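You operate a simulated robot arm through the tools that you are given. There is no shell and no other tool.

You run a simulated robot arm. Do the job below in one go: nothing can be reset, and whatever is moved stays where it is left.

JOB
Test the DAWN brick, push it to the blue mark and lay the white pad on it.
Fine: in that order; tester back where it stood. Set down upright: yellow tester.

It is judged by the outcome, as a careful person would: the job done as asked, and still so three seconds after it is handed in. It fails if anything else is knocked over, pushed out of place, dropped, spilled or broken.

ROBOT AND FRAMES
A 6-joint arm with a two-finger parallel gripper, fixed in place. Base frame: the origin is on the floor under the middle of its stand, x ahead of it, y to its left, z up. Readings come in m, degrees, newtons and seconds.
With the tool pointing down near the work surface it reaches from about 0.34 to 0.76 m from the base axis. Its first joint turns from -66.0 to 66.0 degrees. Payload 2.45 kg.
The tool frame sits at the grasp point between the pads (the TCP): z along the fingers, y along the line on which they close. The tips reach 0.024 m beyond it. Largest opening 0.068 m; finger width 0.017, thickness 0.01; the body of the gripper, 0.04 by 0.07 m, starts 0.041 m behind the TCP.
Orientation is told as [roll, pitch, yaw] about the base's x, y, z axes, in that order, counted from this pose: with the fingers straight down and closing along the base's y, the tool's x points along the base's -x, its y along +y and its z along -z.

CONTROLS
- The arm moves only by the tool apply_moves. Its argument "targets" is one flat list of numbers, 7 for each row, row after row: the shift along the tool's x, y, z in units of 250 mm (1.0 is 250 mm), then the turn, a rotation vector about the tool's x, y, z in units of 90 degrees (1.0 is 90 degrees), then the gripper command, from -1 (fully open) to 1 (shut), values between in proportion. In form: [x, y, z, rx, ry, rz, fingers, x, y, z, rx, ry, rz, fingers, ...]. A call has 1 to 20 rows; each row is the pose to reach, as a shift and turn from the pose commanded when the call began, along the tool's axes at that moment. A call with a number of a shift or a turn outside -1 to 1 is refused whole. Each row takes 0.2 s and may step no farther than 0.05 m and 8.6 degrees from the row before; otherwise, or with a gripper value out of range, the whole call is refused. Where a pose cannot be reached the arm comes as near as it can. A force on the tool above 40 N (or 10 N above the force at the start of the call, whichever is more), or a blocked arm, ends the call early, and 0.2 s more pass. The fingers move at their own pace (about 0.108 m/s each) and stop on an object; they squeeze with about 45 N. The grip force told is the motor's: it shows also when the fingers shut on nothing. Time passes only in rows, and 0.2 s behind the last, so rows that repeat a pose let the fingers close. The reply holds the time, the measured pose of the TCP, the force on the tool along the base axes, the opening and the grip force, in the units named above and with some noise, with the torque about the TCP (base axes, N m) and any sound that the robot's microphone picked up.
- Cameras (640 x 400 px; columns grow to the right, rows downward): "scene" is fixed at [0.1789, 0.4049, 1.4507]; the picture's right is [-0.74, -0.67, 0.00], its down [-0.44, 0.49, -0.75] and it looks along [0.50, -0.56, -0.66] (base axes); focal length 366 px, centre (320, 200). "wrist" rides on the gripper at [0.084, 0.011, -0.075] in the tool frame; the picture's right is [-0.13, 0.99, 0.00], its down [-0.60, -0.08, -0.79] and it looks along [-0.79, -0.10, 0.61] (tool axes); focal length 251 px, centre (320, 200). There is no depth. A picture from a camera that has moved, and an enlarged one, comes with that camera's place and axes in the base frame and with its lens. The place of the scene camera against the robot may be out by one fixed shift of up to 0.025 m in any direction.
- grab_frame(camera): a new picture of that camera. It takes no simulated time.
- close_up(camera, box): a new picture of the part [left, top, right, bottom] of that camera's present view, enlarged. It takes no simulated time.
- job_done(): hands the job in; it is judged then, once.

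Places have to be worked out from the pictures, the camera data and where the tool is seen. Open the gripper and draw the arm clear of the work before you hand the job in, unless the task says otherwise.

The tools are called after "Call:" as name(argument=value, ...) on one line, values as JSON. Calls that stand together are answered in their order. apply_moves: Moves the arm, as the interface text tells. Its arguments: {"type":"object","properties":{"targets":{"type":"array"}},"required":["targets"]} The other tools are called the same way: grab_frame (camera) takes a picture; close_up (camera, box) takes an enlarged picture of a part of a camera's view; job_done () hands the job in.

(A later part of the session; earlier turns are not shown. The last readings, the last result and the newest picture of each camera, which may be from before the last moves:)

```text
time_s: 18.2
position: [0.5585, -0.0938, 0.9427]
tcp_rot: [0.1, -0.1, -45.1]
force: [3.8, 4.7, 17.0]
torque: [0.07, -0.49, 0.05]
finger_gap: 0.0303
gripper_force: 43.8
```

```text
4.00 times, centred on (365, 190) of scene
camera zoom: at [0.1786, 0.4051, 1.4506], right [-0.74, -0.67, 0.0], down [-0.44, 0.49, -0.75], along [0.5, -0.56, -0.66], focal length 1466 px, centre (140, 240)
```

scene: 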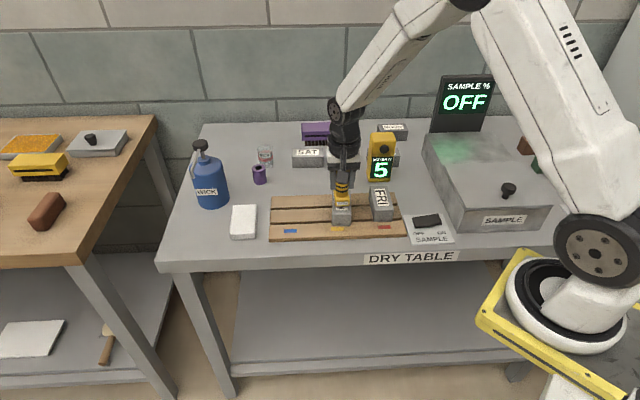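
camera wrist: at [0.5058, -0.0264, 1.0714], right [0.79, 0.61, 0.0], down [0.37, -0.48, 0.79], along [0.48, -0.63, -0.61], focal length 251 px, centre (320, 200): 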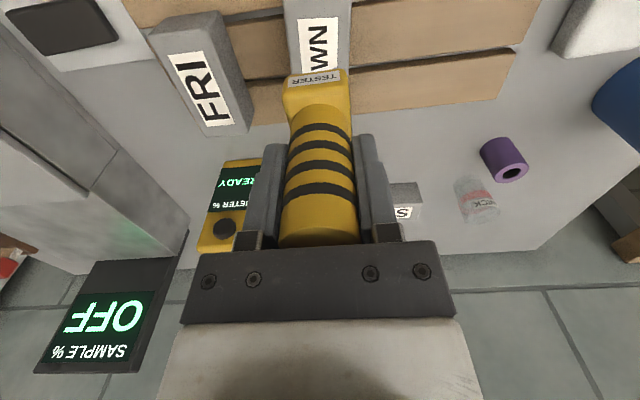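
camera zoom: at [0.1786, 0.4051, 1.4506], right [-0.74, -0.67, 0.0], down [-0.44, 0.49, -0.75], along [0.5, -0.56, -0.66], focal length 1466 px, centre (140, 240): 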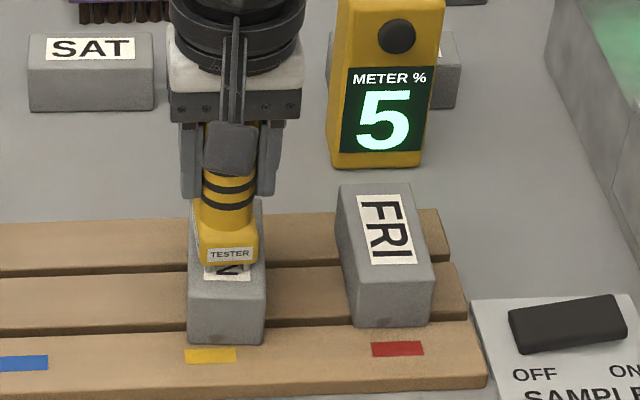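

The reading 5 is stable with a 17 N touch. I lift the tester straight up off the brick, then carry it back to above its starting place.

Call:
apply_moves(targets=[0, 0, -0.06, 0, 0, 0, 1, 0, 0, -0.14, 0, 0, 0, 1, 0, 0, -0.217, 0, 0, 0, 1, -0.107, 0.008, -0.217, 0, 0, 0, 1, -0.213, 0.017, -0.217, 0, 0, 0, 1, -0.32, 0.025, -0.217, 0, 0, 0, 1, -0.427, 0.034, -0.217, 0, 0, 0, 1, -0.533, 0.042, -0.217, 0, 0, 0, 1, -0.533, 0.042, -0.217, 0, 0, 0, 1])

Call:
grab_frame(camera="wrist")

Call:
close_up(camera="scene", box=[290, 110, 410, 200])

```text
time_s: 20.2
position: [0.6605, -0.1799, 0.9964]
tcp_rot: [0.0, 0.0, -44.9]
force: [-0.1, 0.4, -1.9]
torque: [-0.01, 0.02, 0.03]
finger_gap: 0.0302
gripper_force: 43.7
```

```text
taken
camera wrist: at [0.6079, -0.1129, 1.071], right [0.79, 0.61, 0.0], down [0.37, -0.48, 0.79], along [0.48, -0.63, -0.61], focal length 251 px, centre (320, 200)
```

wrist: 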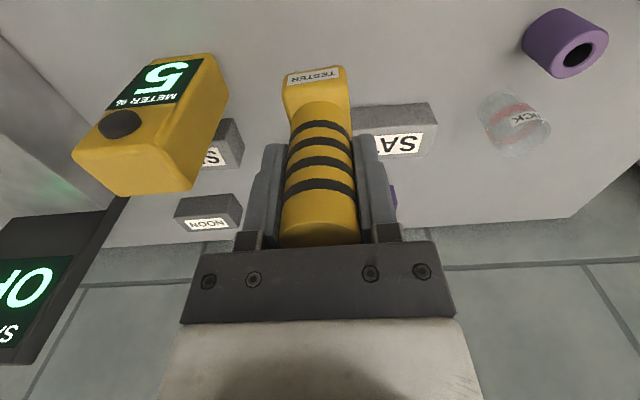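

```text
4.44 times, centred on (350, 155) of scene
camera zoom: at [0.1789, 0.4049, 1.4507], right [-0.74, -0.67, 0.0], down [-0.44, 0.49, -0.75], along [0.5, -0.56, -0.66], focal length 1628 px, centre (187, 400)
```

zoom: 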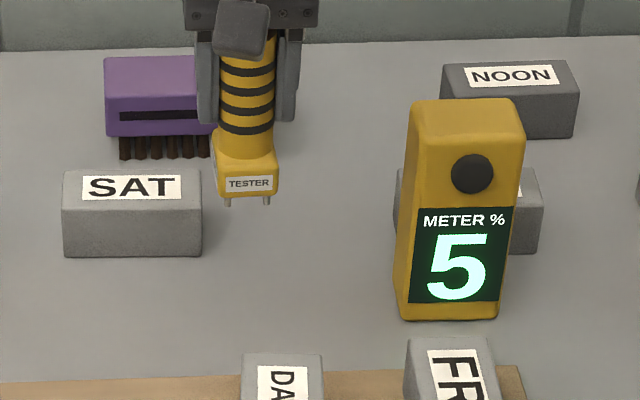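

The meter holds 5. The tester looks tilted a degree or two in the grip after the press, so I zoom in to compare it with before.

Call:
close_up(camera="scene", box=[320, 110, 360, 160])

Call:
close_up(camera="wrist", box=[240, 40, 400, 260])

```text
8.00 times, centred on (340, 135) of scene
camera zoom: at [0.1789, 0.4049, 1.4507], right [-0.74, -0.67, 0.0], down [-0.44, 0.49, -0.75], along [0.5, -0.56, -0.66], focal length 2931 px, centre (160, 720)
```

zoom: 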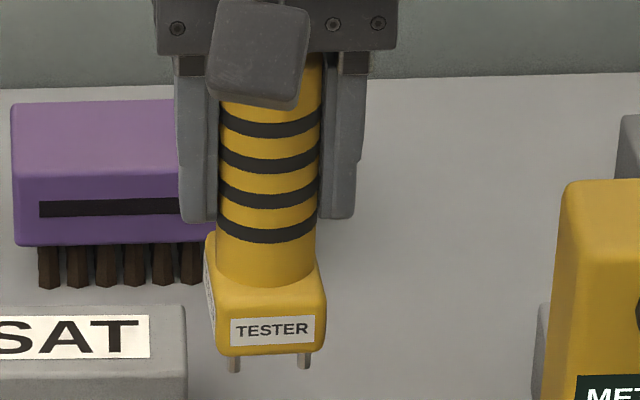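

```text
1.82 times, centred on (320, 150) of wrist
camera zoom: at [0.6079, -0.1129, 1.071], right [0.79, 0.61, 0.0], down [0.37, -0.48, 0.79], along [0.48, -0.63, -0.61], focal length 457 px, centre (320, 291)
```

zoom: 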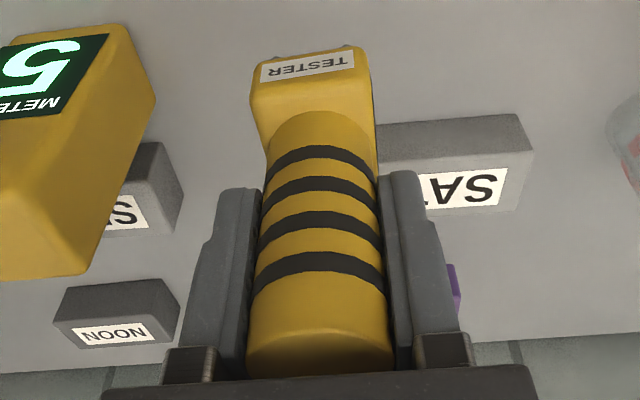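

The picture is consistent with the tester having crept straight down in the grip by about 3–4 mm and staying upright. I lower it over its original spot, stopping about 6 mm short of the expected table contact.

Call:
apply_moves(targets=[0, 0, 0.12, 0, 0, 0, 1, 0, 0, 0.24, 0, 0, 0, 1, 0, 0, 0.34, 0, 0, 0, 1, 0, 0, 0.4, 0, 0, 0, 1])

Call:
close_up(camera="scene", box=[310, 140, 370, 200])

Call:
close_up(camera="wrist", box=[240, 40, 400, 260])

```text
time_s: 21.2
position: [0.6611, -0.1792, 0.8971]
tcp_rot: [0.0, 0.0, -44.9]
force: [-1.0, -0.5, -1.2]
torque: [-0.01, -0.01, 0.02]
finger_gap: 0.0301
gripper_force: 43.6
```

```text
6.67 times, centred on (340, 170) of scene
camera zoom: at [0.1789, 0.4049, 1.4507], right [-0.74, -0.67, 0.0], down [-0.44, 0.49, -0.75], along [0.5, -0.56, -0.66], focal length 2442 px, centre (187, 400)
```

zoom: 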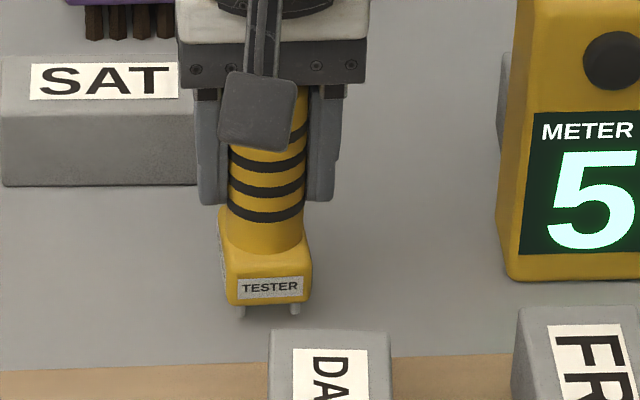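

```text
1.82 times, centred on (320, 150) of wrist
camera zoom: at [0.6089, -0.1118, 0.9709], right [0.79, 0.61, 0.0], down [0.37, -0.48, 0.79], along [0.48, -0.63, -0.61], focal length 457 px, centre (320, 291)
```

zoom: 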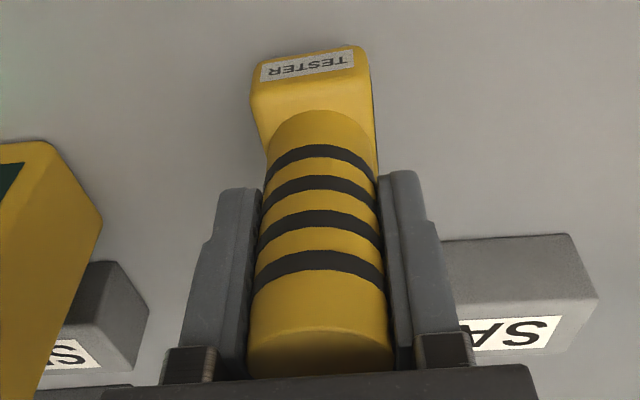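

The label sits about 10 px above where it was originally, so there are roughly 5 mm left to go, and the lateral position matches. I go down 3.5 mm gently and check the force.

Call:
apply_moves(targets=[0, 0, 0.004, 0, 0, 0, 1, 0, 0, 0.008, 0, 0, 0, 1, 0, 0, 0.012, 0, 0, 0, 1, 0, 0, 0.014, 0, 0, 0, 1])

Call:
close_up(camera="scene", box=[310, 140, 370, 200])

```text
time_s: 22.2
position: [0.6591, -0.1801, 0.8927]
tcp_rot: [0.0, 0.0, -45.0]
force: [-0.5, -0.7, -1.5]
torque: [-0.01, -0.02, -0.01]
finger_gap: 0.03
gripper_force: 43.9
```

```text
6.67 times, centred on (340, 170) of scene
camera zoom: at [0.1789, 0.4049, 1.4507], right [-0.74, -0.67, 0.0], down [-0.44, 0.49, -0.75], along [0.5, -0.56, -0.66], focal length 2442 px, centre (187, 400)
```

zoom: 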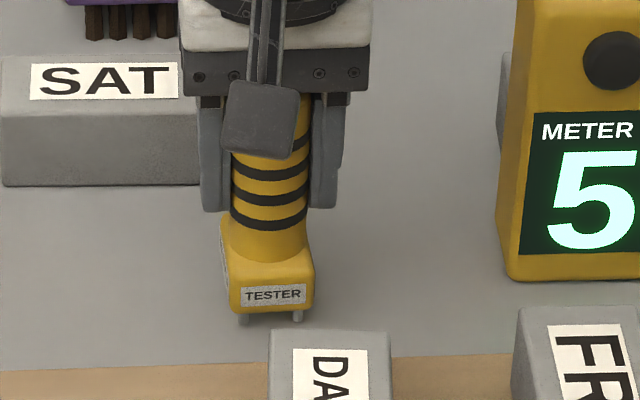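

About 1 mm to go by the picture. I go down in half-millimetre steps, 1.5 mm in total.

Call:
apply_moves(targets=[0, 0, 0.002, 0, 0, 0, 1, 0, 0, 0.004, 0, 0, 0, 1, 0, 0, 0.006, 0, 0, 0, 1])

Call:
close_up(camera="scene", box=[310, 140, 370, 200])

```text
time_s: 23.0
position: [0.6603, -0.1785, 0.8916]
tcp_rot: [0.1, 0.0, -45.0]
force: [1.2, 0.5, -1.6]
torque: [0.0, -0.02, 0.0]
finger_gap: 0.0301
gripper_force: 43.6
```

```text
6.67 times, centred on (340, 170) of scene
camera zoom: at [0.1789, 0.4049, 1.4507], right [-0.74, -0.67, 0.0], down [-0.44, 0.49, -0.75], along [0.5, -0.56, -0.66], focal length 2442 px, centre (187, 400)
```

zoom: 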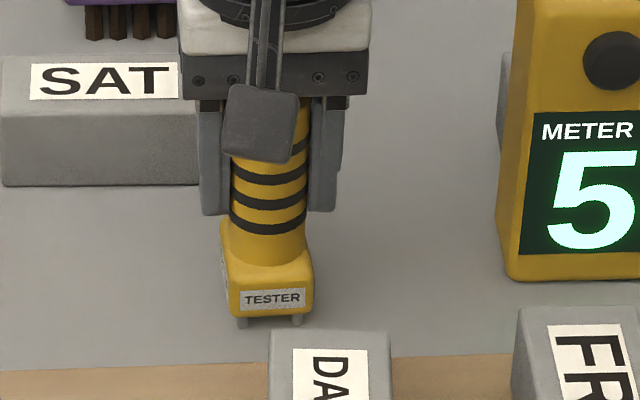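

Still hanging free. I continue another 1.5 mm in half-millimetre steps.

Call:
apply_moves(targets=[0, 0, 0.002, 0, 0, 0, 1, 0, 0, 0.004, 0, 0, 0, 1, 0, 0, 0.006, 0, 0, 0, 1])

Call:
close_up(camera="scene", box=[310, 140, 370, 200])

```text
time_s: 23.8
position: [0.6596, -0.1792, 0.8916]
tcp_rot: [0.0, 0.0, -45.1]
force: [0.1, 0.1, 2.1]
torque: [0.02, -0.05, 0.02]
finger_gap: 0.0302
gripper_force: 43.9
```

```text
6.67 times, centred on (340, 170) of scene
camera zoom: at [0.1788, 0.405, 1.4507], right [-0.74, -0.67, 0.0], down [-0.44, 0.49, -0.75], along [0.5, -0.56, -0.66], focal length 2442 px, centre (187, 400)
```

zoom: 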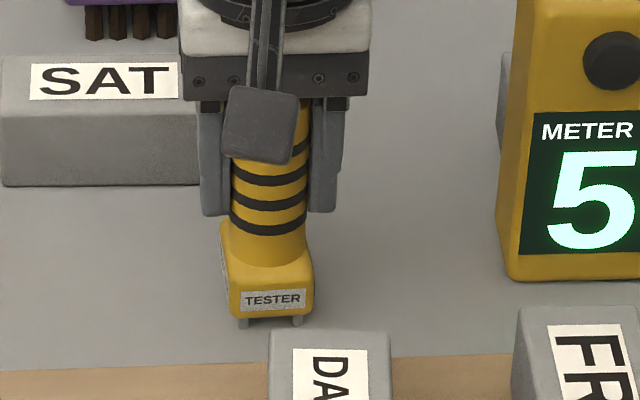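

Contact with the table: the force went from -1.6 N to +2.1 N. The tester stands where it was, so I open the fingers gradually and check that it stays upright.

Call:
apply_moves(targets=[0, 0, 0, 0, 0, 0, 0.05, 0, 0, 0, 0, 0, 0, -0.1, 0, 0, 0, 0, 0, 0, -0.4, 0, 0, 0, 0, 0, 0, -1, 0, 0, 0, 0, 0, 0, -1])

Call:
close_up(camera="scene", box=[310, 140, 370, 200])

Call:
grab_frame(camera="wrist")

```text
time_s: 25.0
position: [0.6594, -0.1787, 0.8889]
tcp_rot: [0.0, 0.0, -44.9]
force: [0.6, 0.5, 1.6]
torque: [0.0, 0.01, 0.0]
finger_gap: 0.0681
gripper_force: 0.1
```

```text
6.67 times, centred on (340, 170) of scene
camera zoom: at [0.1789, 0.4049, 1.4507], right [-0.74, -0.67, 0.0], down [-0.44, 0.49, -0.75], along [0.5, -0.56, -0.66], focal length 2442 px, centre (187, 400)
```

zoom: 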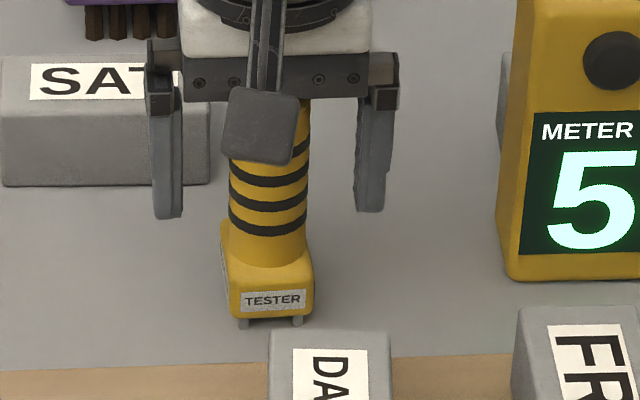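

```text
taken
camera wrist: at [0.6079, -0.1124, 0.965], right [0.79, 0.61, 0.0], down [0.37, -0.48, 0.79], along [0.48, -0.63, -0.61], focal length 251 px, centre (320, 200)
```

wrist: 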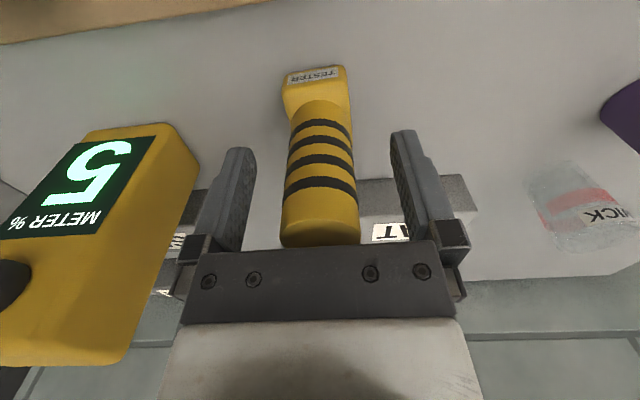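

The tester is released and standing. I rise straight up 0.11 m and confirm it is upright.

Call:
apply_moves(targets=[0, 0, -0.06, 0, 0, 0, -1, 0, 0, -0.18, 0, 0, 0, -1, 0, 0, -0.3, 0, 0, 0, -1, 0, 0, -0.45, 0, 0, 0, -1, 0, 0, -0.45, 0, 0, 0, -1])

Call:
close_up(camera="scene", box=[305, 135, 375, 195])

Call:
grab_frame(camera="wrist")

```text
time_s: 26.2
position: [0.6577, -0.1802, 1.0024]
tcp_rot: [-0.1, 0.1, -45.0]
force: [0.3, 0.2, -0.6]
torque: [0.01, 0.02, 0.03]
finger_gap: 0.0679
gripper_force: 0.0
```

```text
6.67 times, centred on (340, 165) of scene
camera zoom: at [0.1789, 0.4049, 1.4507], right [-0.74, -0.67, 0.0], down [-0.44, 0.49, -0.75], along [0.5, -0.56, -0.66], focal length 2442 px, centre (187, 433)
```

zoom: 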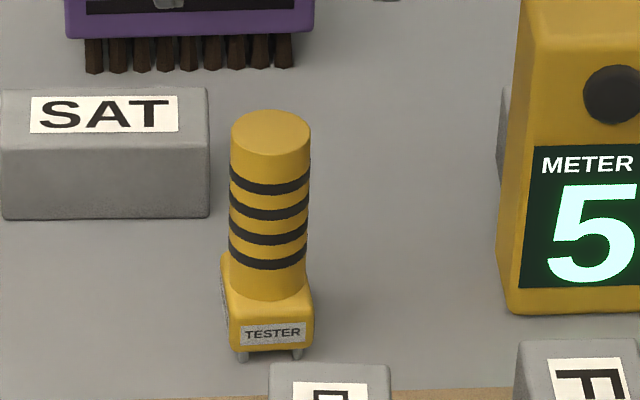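

```text
taken
camera wrist: at [0.6067, -0.1124, 1.0771], right [0.79, 0.61, 0.0], down [0.37, -0.48, 0.79], along [0.48, -0.63, -0.61], focal length 251 px, centre (320, 200)
```

wrist: 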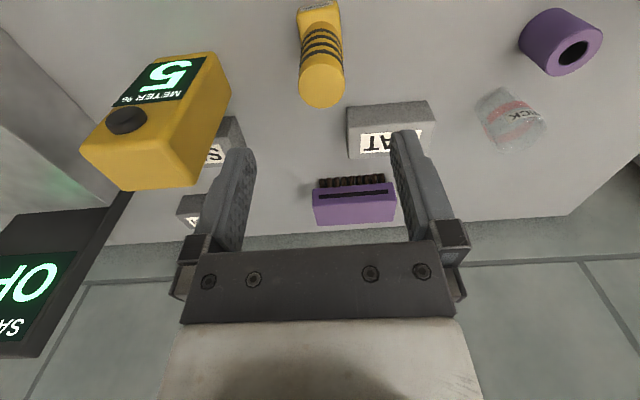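

The tester stands upright within 2–3 mm of its old place, and the meter still shows 5. Next is the push. I turn the tool to yaw +45° so both fingers, at a 45 mm gap, make a broad flat pusher across the pallet. I bring it high above the gap between FRI and DAWN.

Call:
apply_moves(targets=[0.0418, -0.0205, 0, 0, 0, -0.0833, -0.32, 0.0836, -0.041, 0, 0, 0, -0.1667, -0.32, 0.1254, -0.0614, 0, 0, 0, -0.25, -0.32, 0.1672, -0.0819, 0, 0, 0, -0.3333, -0.32, 0.209, -0.1024, 0, 0, 0, -0.4167, -0.32, 0.2508, -0.1229, 0, 0, 0, -0.5, -0.32, 0.2926, -0.1433, 0, 0, 0, -0.5833, -0.32, 0.3343, -0.1638, 0, 0, 0, -0.6667, -0.32, 0.3761, -0.1843, 0, 0, 0, -0.75, -0.32, 0.4179, -0.2048, 0, 0, 0, -0.8333, -0.32, 0.4597, -0.2252, 0, 0, 0, -0.9167, -0.32, 0.5015, -0.2457, 0, 0, 0, -1, -0.32, 0.5015, -0.2457, 0, 0, 0, -1, -0.32])

Call:
grab_frame(camera="wrist")

Call:
grab_frame(camera="scene")

```text
time_s: 29.0
position: [0.5263, -0.1345, 1.0027]
tcp_rot: [0.0, 0.0, 45.1]
force: [-0.3, 0.0, 0.3]
torque: [0.01, -0.02, 0.02]
finger_gap: 0.0447
gripper_force: 0.0
```

```text
taken
camera wrist: at [0.4599, -0.1863, 1.0776], right [-0.61, 0.79, 0.0], down [0.48, 0.37, 0.79], along [0.63, 0.49, -0.61], focal length 251 px, centre (320, 200)
```

wrist: 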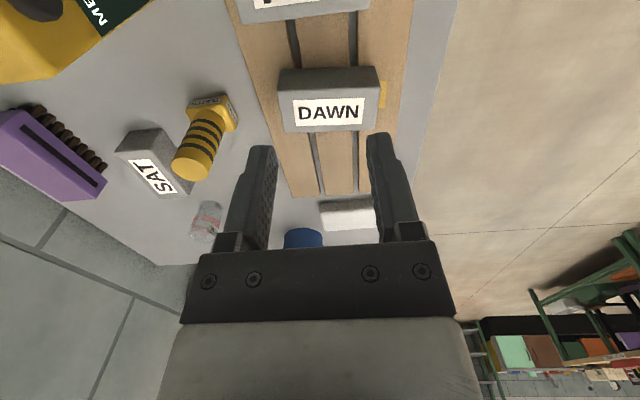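

```text
taken
```

scene: 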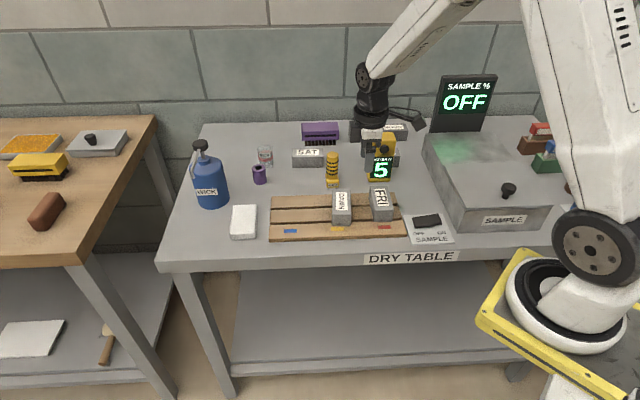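

The tool reached yaw +45°, looking along the push direction. I zoom in to measure the DAWN side face, FRI's edge and the gap.

Call:
close_up(camera="wrist", box=[220, 0, 420, 125])

Call:
close_up(camera="scene", box=[310, 160, 430, 250])

Call:
close_up(camera="scene", box=[190, 170, 370, 270])

```text
3.20 times, centred on (320, 62) of wrist
camera zoom: at [0.4599, -0.1863, 1.0776], right [-0.61, 0.79, 0.0], down [0.48, 0.37, 0.79], along [0.63, 0.49, -0.61], focal length 805 px, centre (320, 640)
```

zoom: 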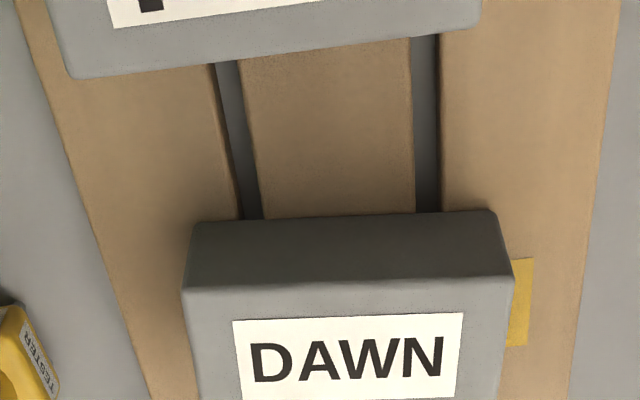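

```text
4.44 times, centred on (370, 205) of scene
camera zoom: at [0.1789, 0.4049, 1.4507], right [-0.74, -0.67, 0.0], down [-0.44, 0.49, -0.75], along [0.5, -0.56, -0.66], focal length 1628 px, centre (98, 178)
```

zoom: 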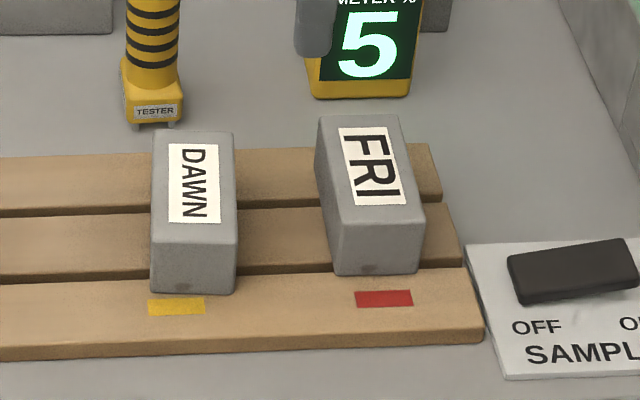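

```text
3.56 times, centred on (280, 220) of scene
camera zoom: at [0.1789, 0.4049, 1.4507], right [-0.74, -0.67, 0.0], down [-0.44, 0.49, -0.75], along [0.5, -0.56, -0.66], focal length 1303 px, centre (462, 129)
```

zoom: 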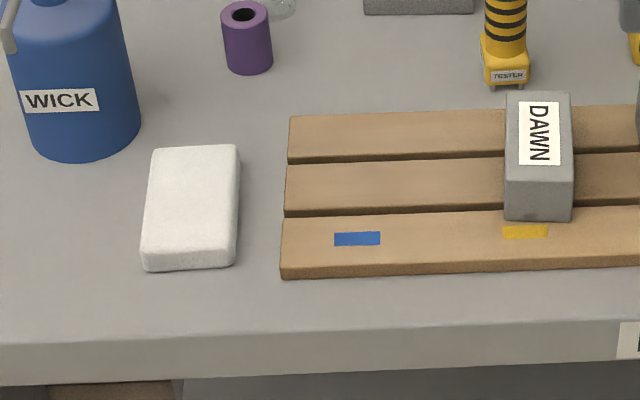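

The gap is clear: FRI's edge is about 25 mm on one side of the TCP and DAWN's face is 26–34 mm on the other. I descend straight into the gap with the fingers at 45 mm, to TCP z ≈ 0.869 (tips ≈ 0.845), clear of the slats.

Call:
apply_moves(targets=[0, 0, 0.12, 0, 0, 0, -0.32, 0, 0, 0.24, 0, 0, 0, -0.32, 0, 0, 0.36, 0, 0, 0, -0.32, 0, 0, 0.46, 0, 0, 0, -0.32, 0, 0, 0.5, 0, 0, 0, -0.32, 0, 0, 0.532, 0, 0, 0, -0.32, 0, 0, 0.532, 0, 0, 0, -0.32])

Call:
grab_frame(camera="wrist")

Call:
close_up(camera="scene", box=[310, 160, 430, 250])

```text
time_s: 30.6
position: [0.5273, -0.1353, 0.8687]
tcp_rot: [0.0, 0.0, 45.0]
force: [0.3, 0.1, 0.6]
torque: [-0.01, 0.01, -0.01]
finger_gap: 0.0448
gripper_force: 0.0
```

```text
taken
camera wrist: at [0.4598, -0.1868, 0.9443], right [-0.61, 0.79, 0.0], down [0.48, 0.37, 0.79], along [0.63, 0.48, -0.61], focal length 251 px, centre (320, 200)
```

wrist: 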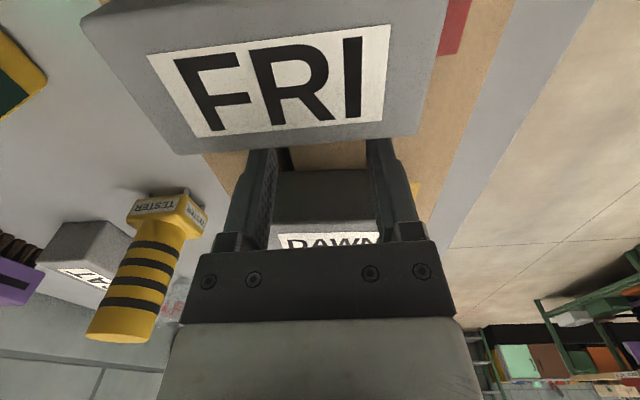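

```text
4.44 times, centred on (370, 205) of scene
camera zoom: at [0.1789, 0.4049, 1.4507], right [-0.74, -0.67, 0.0], down [-0.44, 0.49, -0.75], along [0.5, -0.56, -0.66], focal length 1628 px, centre (98, 178)
```

zoom: 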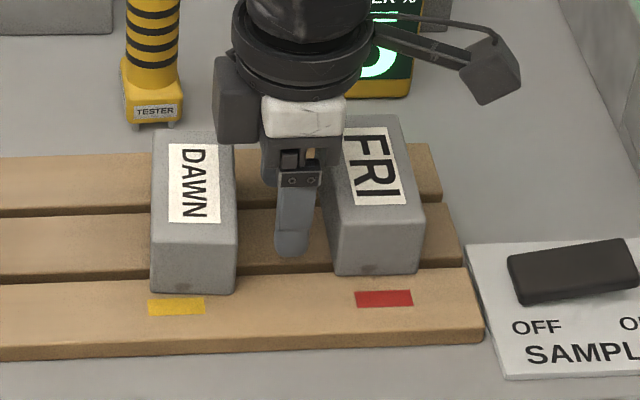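

The fingers are in the gap with no contact, and the path along the pallet is clear. I push toward the blue mark slowly, 8 mm per row, about 0.112 m as a first stage.

Call:
apply_moves(targets=[-0.032, 0, 0, 0, 0, 0, -0.32, -0.064, 0, 0, 0, 0, 0, -0.32, -0.096, 0, 0, 0, 0, 0, -0.32, -0.128, 0, 0, 0, 0, 0, -0.32, -0.16, 0, 0, 0, 0, 0, -0.32, -0.192, 0, 0, 0, 0, 0, -0.32, -0.224, 0, 0, 0, 0, 0, -0.32, -0.256, 0, 0, 0, 0, 0, -0.32, -0.288, 0, 0, 0, 0, 0, -0.32, -0.32, 0, 0, 0, 0, 0, -0.32, -0.352, 0, 0, 0, 0, 0, -0.32, -0.384, 0, 0, 0, 0, 0, -0.32, -0.416, 0, 0, 0, 0, 0, -0.32, -0.448, 0, 0, 0, 0, 0, -0.32])

Call:
grab_frame(camera="wrist")

Call:
close_up(camera="scene", box=[250, 150, 410, 250])

```text
time_s: 33.6
position: [0.6073, -0.0552, 0.8709]
tcp_rot: [0.0, 0.0, 45.1]
force: [-0.6, -0.7, 0.2]
torque: [-0.01, -0.01, 0.01]
finger_gap: 0.0451
gripper_force: 0.0
```

```text
taken
camera wrist: at [0.5396, -0.1062, 0.9453], right [-0.61, 0.79, 0.0], down [0.48, 0.37, 0.79], along [0.63, 0.48, -0.61], focal length 251 px, centre (320, 200)
```

wrist: 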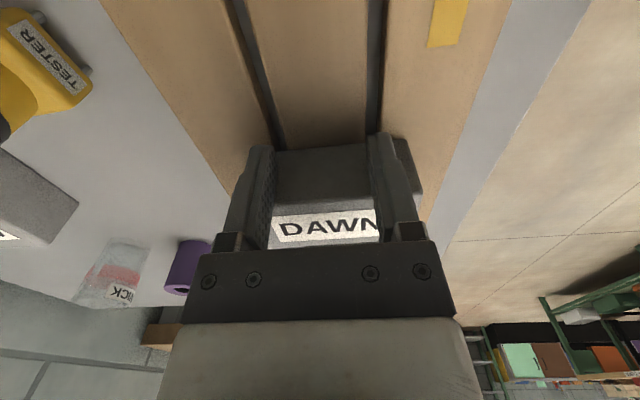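

```text
4.00 times, centred on (330, 200) of scene
camera zoom: at [0.1788, 0.4049, 1.4507], right [-0.74, -0.67, 0.0], down [-0.44, 0.49, -0.75], along [0.5, -0.56, -0.66], focal length 1466 px, centre (280, 200)
```

zoom: 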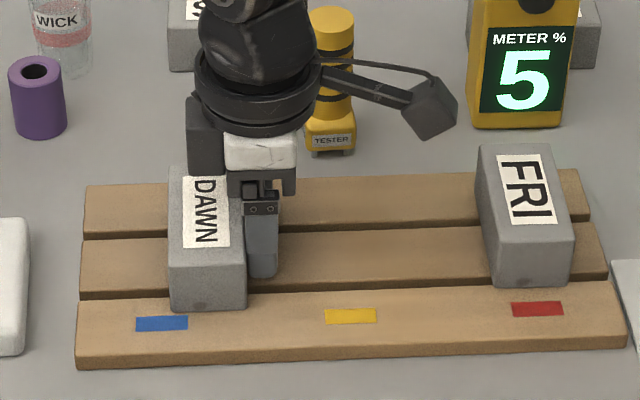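

The brick slides square along the pallet. By the picture its centre is about 46 px, or 27 mm, short of the blue mark. I push 25 mm more, slowly.

Call:
apply_moves(targets=[-0.02, 0, 0, 0, 0, 0, -0.32, -0.04, 0, 0, 0, 0, 0, -0.32, -0.06, 0, 0, 0, 0, 0, -0.32, -0.08, 0, 0, 0, 0, 0, -0.32, -0.1, 0, 0, 0, 0, 0, -0.32, -0.1, 0, 0, 0, 0, 0, -0.32])

Call:
close_up(camera="scene", box=[250, 170, 350, 250])

Call:
grab_frame(camera="wrist")

```text
time_s: 35.0
position: [0.624, -0.0388, 0.8703]
tcp_rot: [0.0, 0.0, 45.0]
force: [-1.5, -2.0, 1.0]
torque: [0.0, 0.06, 0.03]
finger_gap: 0.0449
gripper_force: 0.1
```

```text
5.00 times, centred on (300, 210) of scene
camera zoom: at [0.1788, 0.4049, 1.4507], right [-0.74, -0.67, 0.0], down [-0.44, 0.49, -0.75], along [0.5, -0.56, -0.66], focal length 1832 px, centre (420, 150)
```

zoom: 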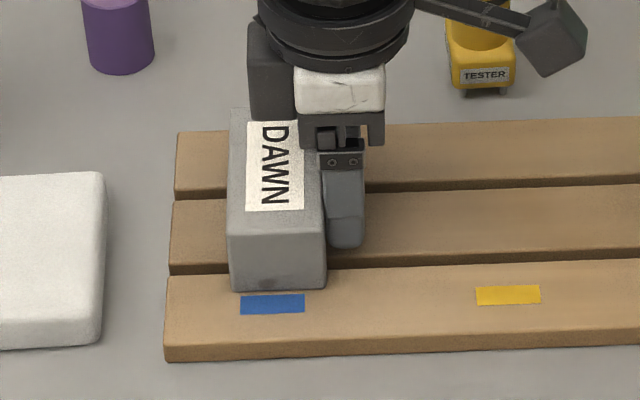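

```text
taken
camera wrist: at [0.5574, -0.0894, 0.9452], right [-0.61, 0.79, 0.0], down [0.48, 0.37, 0.79], along [0.63, 0.48, -0.61], focal length 251 px, centre (320, 200)
```

wrist: 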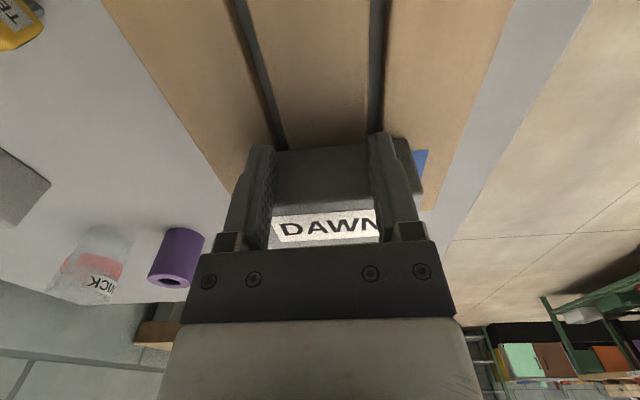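

The brick's front centre is about 2 mm short of the blue mark's centre and square to it. I nudge it 2 mm more, back the fingers off 20 mm, then rise clear.

Call:
apply_moves(targets=[-0.005, 0, 0, 0, 0, 0, -0.32, -0.009, 0, 0, 0, 0, 0, -0.32, -0.009, 0, 0, 0, 0, 0, -0.32, 0.03, 0, 0, 0, 0, 0, -0.32, 0.08, 0, 0, 0, 0, 0, -0.32, 0.08, 0, -0.12, 0, 0, 0, -0.32, 0.08, 0, -0.24, 0, 0, 0, -0.32, 0.08, 0, -0.36, 0, 0, 0, -0.32, 0.08, 0, -0.48, 0, 0, 0, -0.32, 0.08, 0, -0.532, 0, 0, 0, -0.32, 0.08, 0, -0.532, 0, 0, 0, -0.32])

Call:
close_up(camera="scene", box=[220, 160, 380, 260])

Call:
grab_frame(camera="wrist")

```text
time_s: 37.4
position: [0.611, -0.0518, 1.0046]
tcp_rot: [0.1, 0.1, 45.0]
force: [0.1, -0.3, -0.1]
torque: [0.02, -0.01, 0.03]
finger_gap: 0.0449
gripper_force: 0.1
```

```text
4.00 times, centred on (300, 210) of scene
camera zoom: at [0.1789, 0.4049, 1.4507], right [-0.74, -0.67, 0.0], down [-0.44, 0.49, -0.75], along [0.5, -0.56, -0.66], focal length 1466 px, centre (400, 160)
```

zoom: 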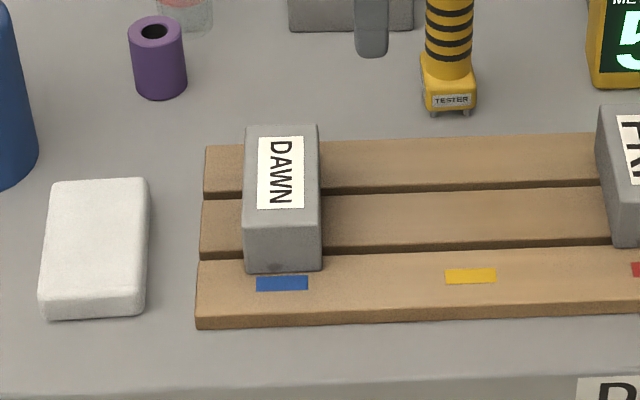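

```text
taken
camera wrist: at [0.5429, -0.1033, 1.0783], right [-0.61, 0.79, 0.0], down [0.48, 0.37, 0.79], along [0.63, 0.48, -0.61], focal length 251 px, centre (320, 200)
```

wrist: 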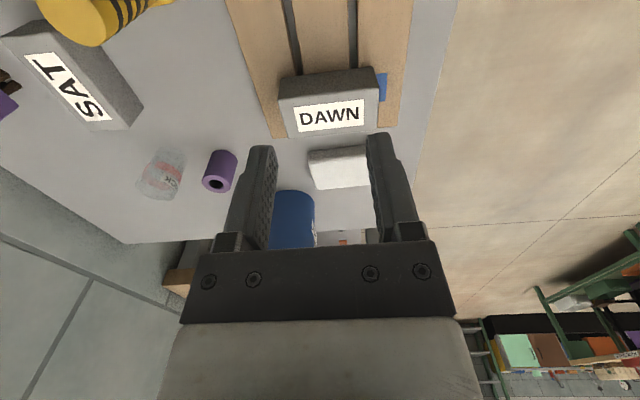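

The brick now stands centred behind the blue mark and square. Next is the white pad: I rise, turn back to yaw -45°, and move in front of and above the pad for a good look, staying away from the WICK bottle.

Call:
apply_moves(targets=[-0.0552, 0.0362, -0.03, 0, 0, 0.0833, -1, -0.1105, 0.0724, -0.06, 0, 0, 0.1667, -1, -0.1658, 0.1086, -0.09, 0, 0, 0.25, -1, -0.221, 0.1448, -0.12, 0, 0, 0.3333, -1, -0.2762, 0.181, -0.15, 0, 0, 0.4167, -1, -0.3315, 0.2172, -0.18, 0, 0, 0.5, -1, -0.3868, 0.2535, -0.18, 0, 0, 0.5833, -1, -0.442, 0.2897, -0.18, 0, 0, 0.6667, -1, -0.4972, 0.3259, -0.18, 0, 0, 0.75, -1, -0.5525, 0.3621, -0.18, 0, 0, 0.8333, -1, -0.6078, 0.3983, -0.18, 0, 0, 0.9167, -1, -0.663, 0.4345, -0.18, 0, 0, 1, -1, -0.663, 0.4345, -0.18, 0, 0, 1, -1])

Call:
grab_frame(camera="wrist")

Call:
grab_frame(camera="scene")

```text
time_s: 40.2
position: [0.6508, 0.1424, 1.0479]
tcp_rot: [0.0, 0.0, -45.0]
force: [-0.1, 0.8, 0.2]
torque: [0.03, -0.02, 0.0]
finger_gap: 0.0681
gripper_force: 0.0
```

```text
taken
camera wrist: at [0.5983, 0.21, 1.1225], right [0.79, 0.61, 0.0], down [0.37, -0.48, 0.79], along [0.48, -0.63, -0.61], focal length 251 px, centre (320, 200)
```

wrist: 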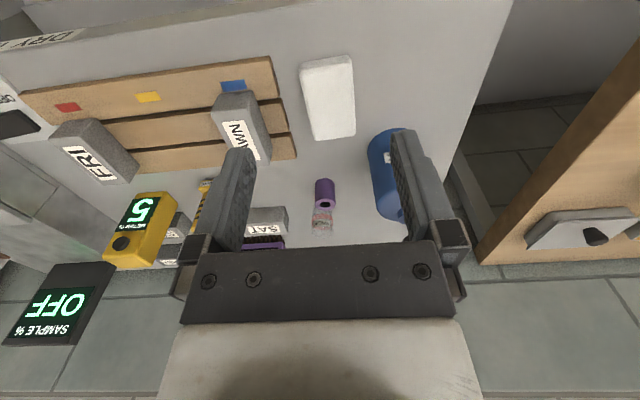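

```text
taken
```

scene: 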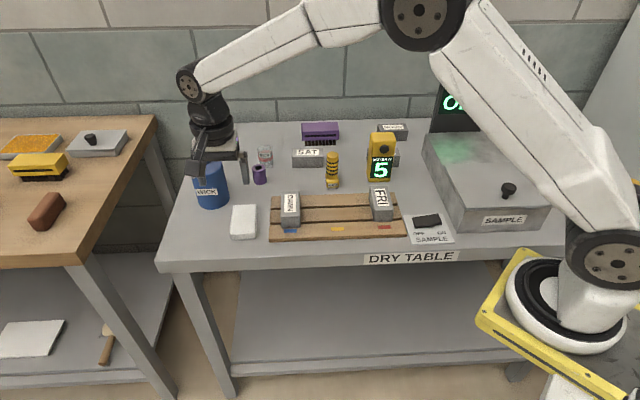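

All the objects stand as before. I zoom in on the pad and the bottle next to it.

Call:
close_up(camera="wrist", box=[200, 40, 400, 165])

Call:
close_up(camera="wrist", box=[280, 40, 440, 240])

Call:
close_up(camera="scene", box=[180, 140, 320, 250])

```text
3.20 times, centred on (300, 102) of wrist
camera zoom: at [0.5983, 0.21, 1.1225], right [0.79, 0.61, 0.0], down [0.37, -0.48, 0.79], along [0.48, -0.63, -0.61], focal length 805 px, centre (384, 512)
```

zoom: 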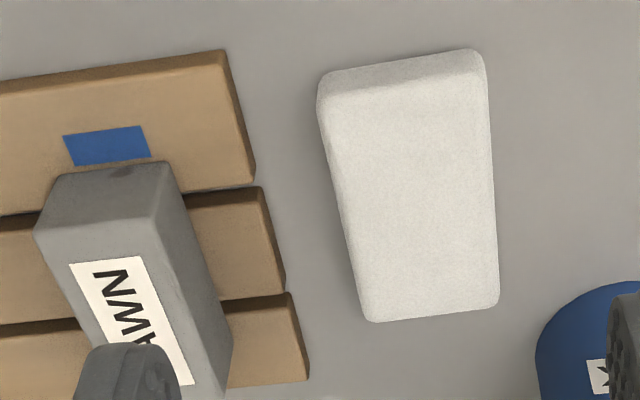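

```text
2.00 times, centred on (360, 140) of wrist
camera zoom: at [0.5983, 0.21, 1.1225], right [0.79, 0.61, 0.0], down [0.37, -0.48, 0.79], along [0.48, -0.63, -0.61], focal length 503 px, centre (240, 320)
```

zoom: 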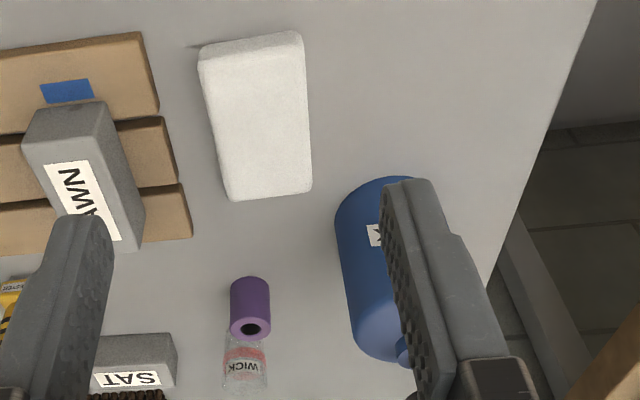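

```text
3.64 times, centred on (250, 195) of scene
camera zoom: at [0.1789, 0.4049, 1.4507], right [-0.74, -0.67, 0.0], down [-0.44, 0.49, -0.75], along [0.5, -0.56, -0.66], focal length 1332 px, centre (574, 218)
```

zoom: 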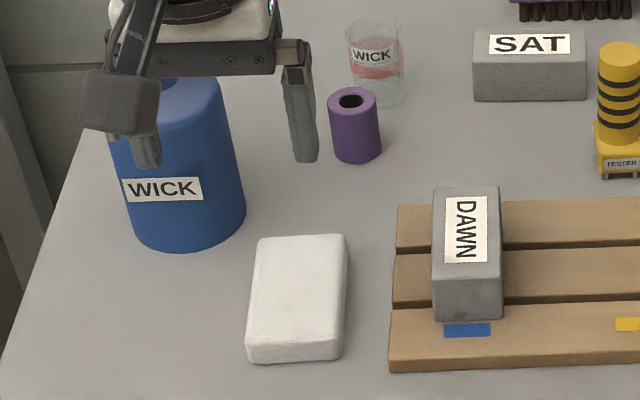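

The pad is about 58–60 mm wide and 98 mm long, turned about 1.5° from the pallet square. Its centre is 96 mm ahead of the tool in the same lateral line, and the bottle is about 95 mm from that axis. I move above the pad, turn +1.5° and come down to z ≈ 0.93 to check centring, since clearance is only 4–5 mm per side.

Call:
apply_moves(targets=[-0.1, 0.002, 0.06, 0, 0, -0.005, -1, -0.2, 0.003, 0.12, 0, 0, -0.01, -1, -0.3, 0.005, 0.2, 0, 0, -0.0167, -1, -0.386, 0.006, 0.3, 0, 0, -0.0167, -1, -0.386, 0.006, 0.4, 0, 0, -0.0167, -1, -0.386, 0.006, 0.468, 0, 0, -0.0167, -1, -0.386, 0.006, 0.468, 0, 0, -0.0167, -1])

Call:
grab_frame(camera="wrist")

Call:
close_up(camera="wrist", box=[220, 0, 420, 180])

Call:
close_up(camera="scene", box=[180, 140, 320, 250])

```text
time_s: 41.8
position: [0.7186, 0.0744, 0.9286]
tcp_rot: [0.1, 0.0, -43.6]
force: [0.2, -0.1, -0.3]
torque: [0.01, 0.0, -0.02]
finger_gap: 0.0683
gripper_force: 0.0
```

```text
taken
camera wrist: at [0.6655, 0.1404, 1.0037], right [0.78, 0.63, 0.0], down [0.38, -0.47, 0.79], along [0.5, -0.62, -0.61], focal length 251 px, centre (320, 200)
```

wrist: 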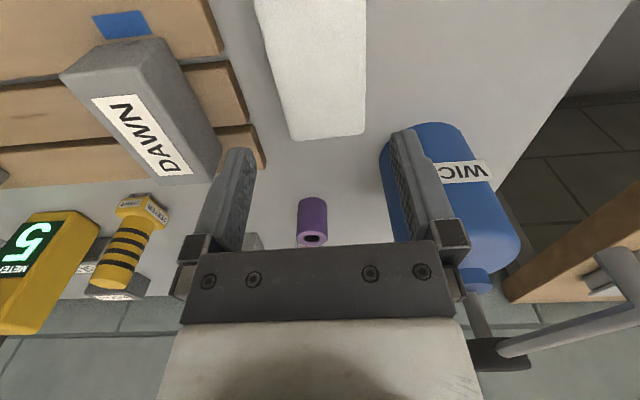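

```text
2.22 times, centred on (320, 90) of wrist
camera zoom: at [0.6655, 0.1404, 1.0037], right [0.78, 0.63, 0.0], down [0.38, -0.47, 0.79], along [0.5, -0.62, -0.61], focal length 559 px, centre (320, 444)
```

zoom: 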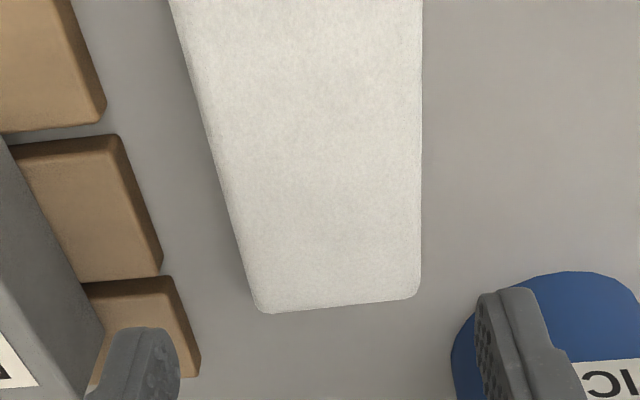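

```text
3.64 times, centred on (250, 195) of scene
camera zoom: at [0.1789, 0.4049, 1.4507], right [-0.74, -0.67, 0.0], down [-0.44, 0.49, -0.75], along [0.5, -0.56, -0.66], focal length 1332 px, centre (574, 218)
```

zoom: 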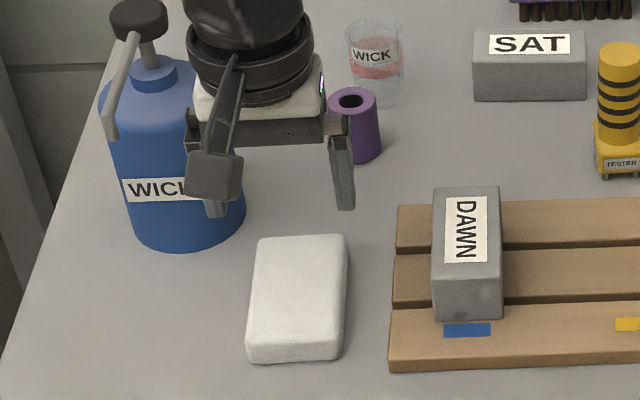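

The pad is centred between the open fingers within a millimetre (edges at about -30.5 and +30.9 mm, fingers at ±34 mm). I descend to z ≈ 0.862 and check again before going to grasp depth.

Call:
apply_moves(targets=[0, 0, 0.08, 0, 0, 0, -1, 0, 0, 0.15, 0, 0, 0, -1, 0, 0, 0.21, 0, 0, 0, -1, 0, 0, 0.25, 0, 0, 0, -1, 0, 0, 0.272, 0, 0, 0, -1, 0, 0, 0.272, 0, 0, 0, -1])

Call:
grab_frame(camera="wrist")

Call:
close_up(camera="scene", box=[190, 160, 310, 250])

```text
time_s: 43.2
position: [0.7198, 0.0759, 0.8631]
tcp_rot: [0.0, 0.1, -43.5]
force: [0.1, -0.2, 0.6]
torque: [-0.01, 0.0, -0.03]
finger_gap: 0.0679
gripper_force: 0.0
```

```text
taken
camera wrist: at [0.6661, 0.1413, 0.9373], right [0.78, 0.63, 0.0], down [0.38, -0.47, 0.79], along [0.5, -0.62, -0.61], focal length 251 px, centre (320, 200)
```

wrist: 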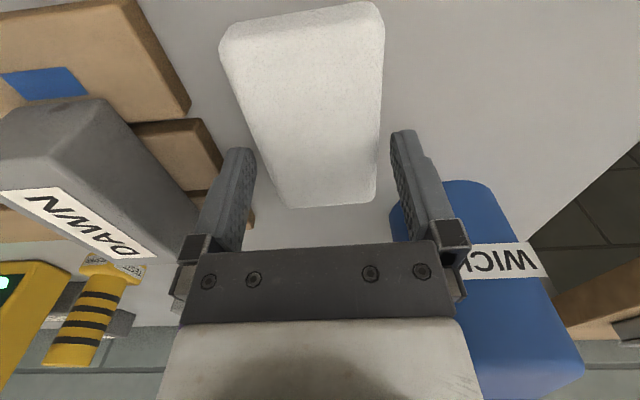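

```text
4.44 times, centred on (250, 205) of scene
camera zoom: at [0.1789, 0.4049, 1.4507], right [-0.74, -0.67, 0.0], down [-0.44, 0.49, -0.75], along [0.5, -0.56, -0.66], focal length 1628 px, centre (631, 178)
```

zoom: 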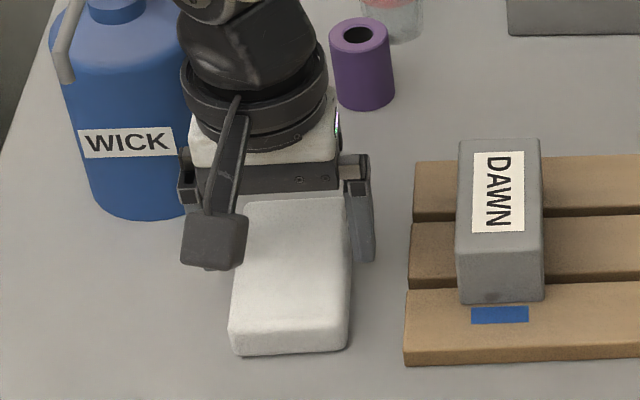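

The pad lies centred between the fingertips with clearance on both sides and the bottle clear. I go down another 17 mm in small steps, watching for any force.

Call:
apply_moves(targets=[0, 0, 0.016, 0, 0, 0, -1, 0, 0, 0.032, 0, 0, 0, -1, 0, 0, 0.048, 0, 0, 0, -1, 0, 0, 0.06, 0, 0, 0, -1, 0, 0, 0.068, 0, 0, 0, -1])

Call:
grab_frame(camera="wrist")

Call:
close_up(camera="scene", box=[210, 180, 290, 240])

```text
time_s: 44.4
position: [0.7196, 0.0759, 0.8471]
tcp_rot: [0.0, 0.0, -43.6]
force: [-0.2, -0.4, -0.4]
torque: [0.0, 0.04, -0.02]
finger_gap: 0.0682
gripper_force: 0.1
```

```text
taken
camera wrist: at [0.6661, 0.1415, 0.9206], right [0.78, 0.63, 0.0], down [0.38, -0.47, 0.79], along [0.5, -0.62, -0.61], focal length 251 px, centre (320, 200)
```

wrist: 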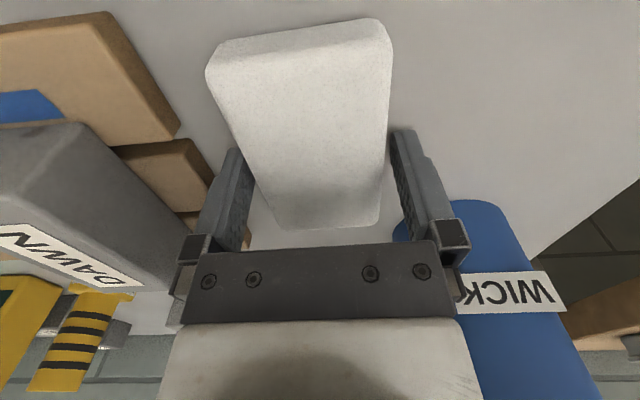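

```text
6.67 times, centred on (250, 210) of scene
camera zoom: at [0.1789, 0.4049, 1.4507], right [-0.74, -0.67, 0.0], down [-0.44, 0.49, -0.75], along [0.5, -0.56, -0.66], focal length 2442 px, centre (787, 133)
```

zoom: 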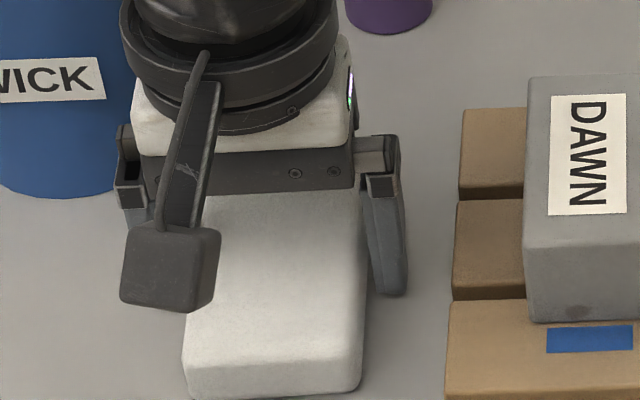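

There is no contact yet and the tips are about 15 mm or more below the pad's top surface, which is deep enough. I close the gripper on the pad.

Call:
apply_moves(targets=[0, 0, 0, 0, 0, 0, 0.2, 0, 0, 0, 0, 0, 0, 1, 0, 0, 0, 0, 0, 0, 1])

Call:
grab_frame(camera="wrist")

Call:
close_up(camera="scene", box=[210, 180, 290, 240])

```text
time_s: 45.2
position: [0.7188, 0.0759, 0.8454]
tcp_rot: [0.1, 0.1, -43.4]
force: [-1.2, -0.8, 0.0]
torque: [-0.05, 0.02, 0.0]
finger_gap: 0.0591
gripper_force: 45.0
```

```text
taken
camera wrist: at [0.6661, 0.1415, 0.9206], right [0.78, 0.63, 0.0], down [0.38, -0.47, 0.79], along [0.5, -0.62, -0.61], focal length 251 px, centre (320, 200)
```

wrist: 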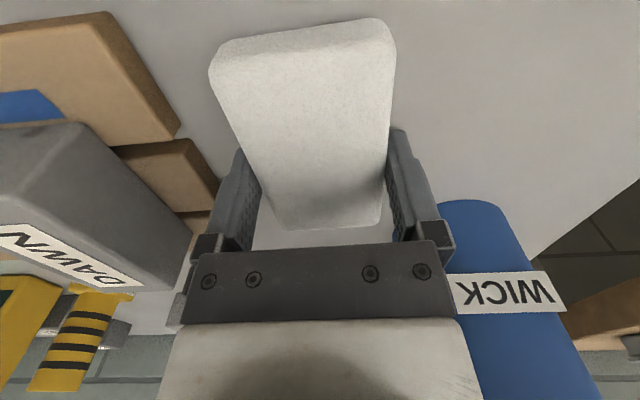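

```text
6.67 times, centred on (250, 210) of scene
camera zoom: at [0.1789, 0.4049, 1.4507], right [-0.74, -0.67, 0.0], down [-0.44, 0.49, -0.75], along [0.5, -0.56, -0.66], focal length 2442 px, centre (787, 133)
```

zoom: 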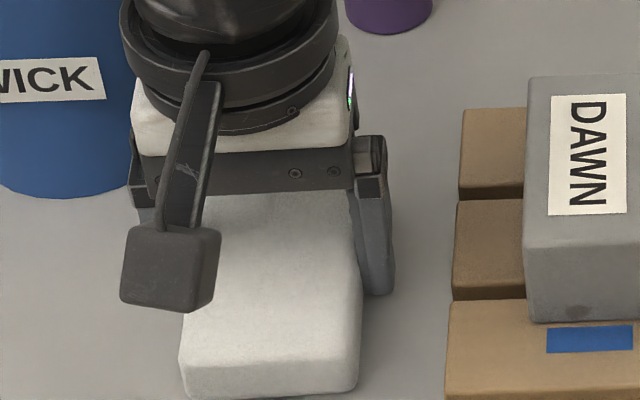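

The pad is held (gap 59.1 mm, 45 N). I lift it straight up 0.10 m and check that it hangs level.

Call:
apply_moves(targets=[0, 0, -0.04, 0, 0, 0, 1, 0, 0, -0.12, 0, 0, 0, 1, 0, 0, -0.22, 0, 0, 0, 1, 0, 0, -0.32, 0, 0, 0, 1, 0, 0, -0.4, 0, 0, 0, 1, 0, 0, -0.4, 0, 0, 0, 1])

Call:
grab_frame(camera="wrist")

Call:
close_up(camera="scene", box=[190, 130, 330, 240])

```text
time_s: 46.6
position: [0.7197, 0.0754, 0.9453]
tcp_rot: [0.0, 0.0, -43.5]
force: [0.5, 0.0, 0.0]
torque: [0.03, -0.03, 0.0]
finger_gap: 0.0
gripper_force: 23.4
```

```text
taken
camera wrist: at [0.6665, 0.1411, 1.0204], right [0.78, 0.63, 0.0], down [0.38, -0.47, 0.79], along [0.5, -0.62, -0.61], focal length 251 px, centre (320, 200)
```

wrist: 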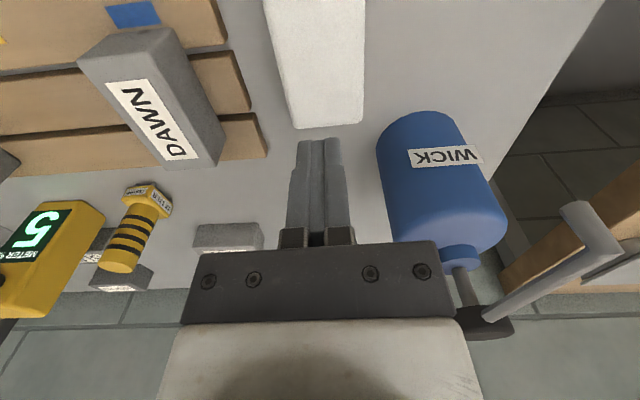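

```text
3.64 times, centred on (260, 185) of scene
camera zoom: at [0.1789, 0.4049, 1.4507], right [-0.74, -0.67, 0.0], down [-0.44, 0.49, -0.75], along [0.5, -0.56, -0.66], focal length 1332 px, centre (538, 254)
```

zoom: 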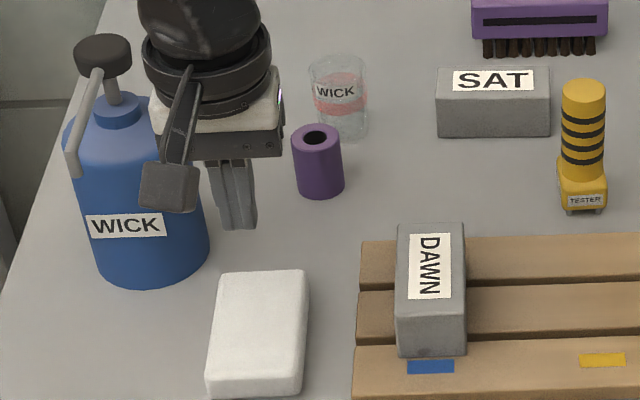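

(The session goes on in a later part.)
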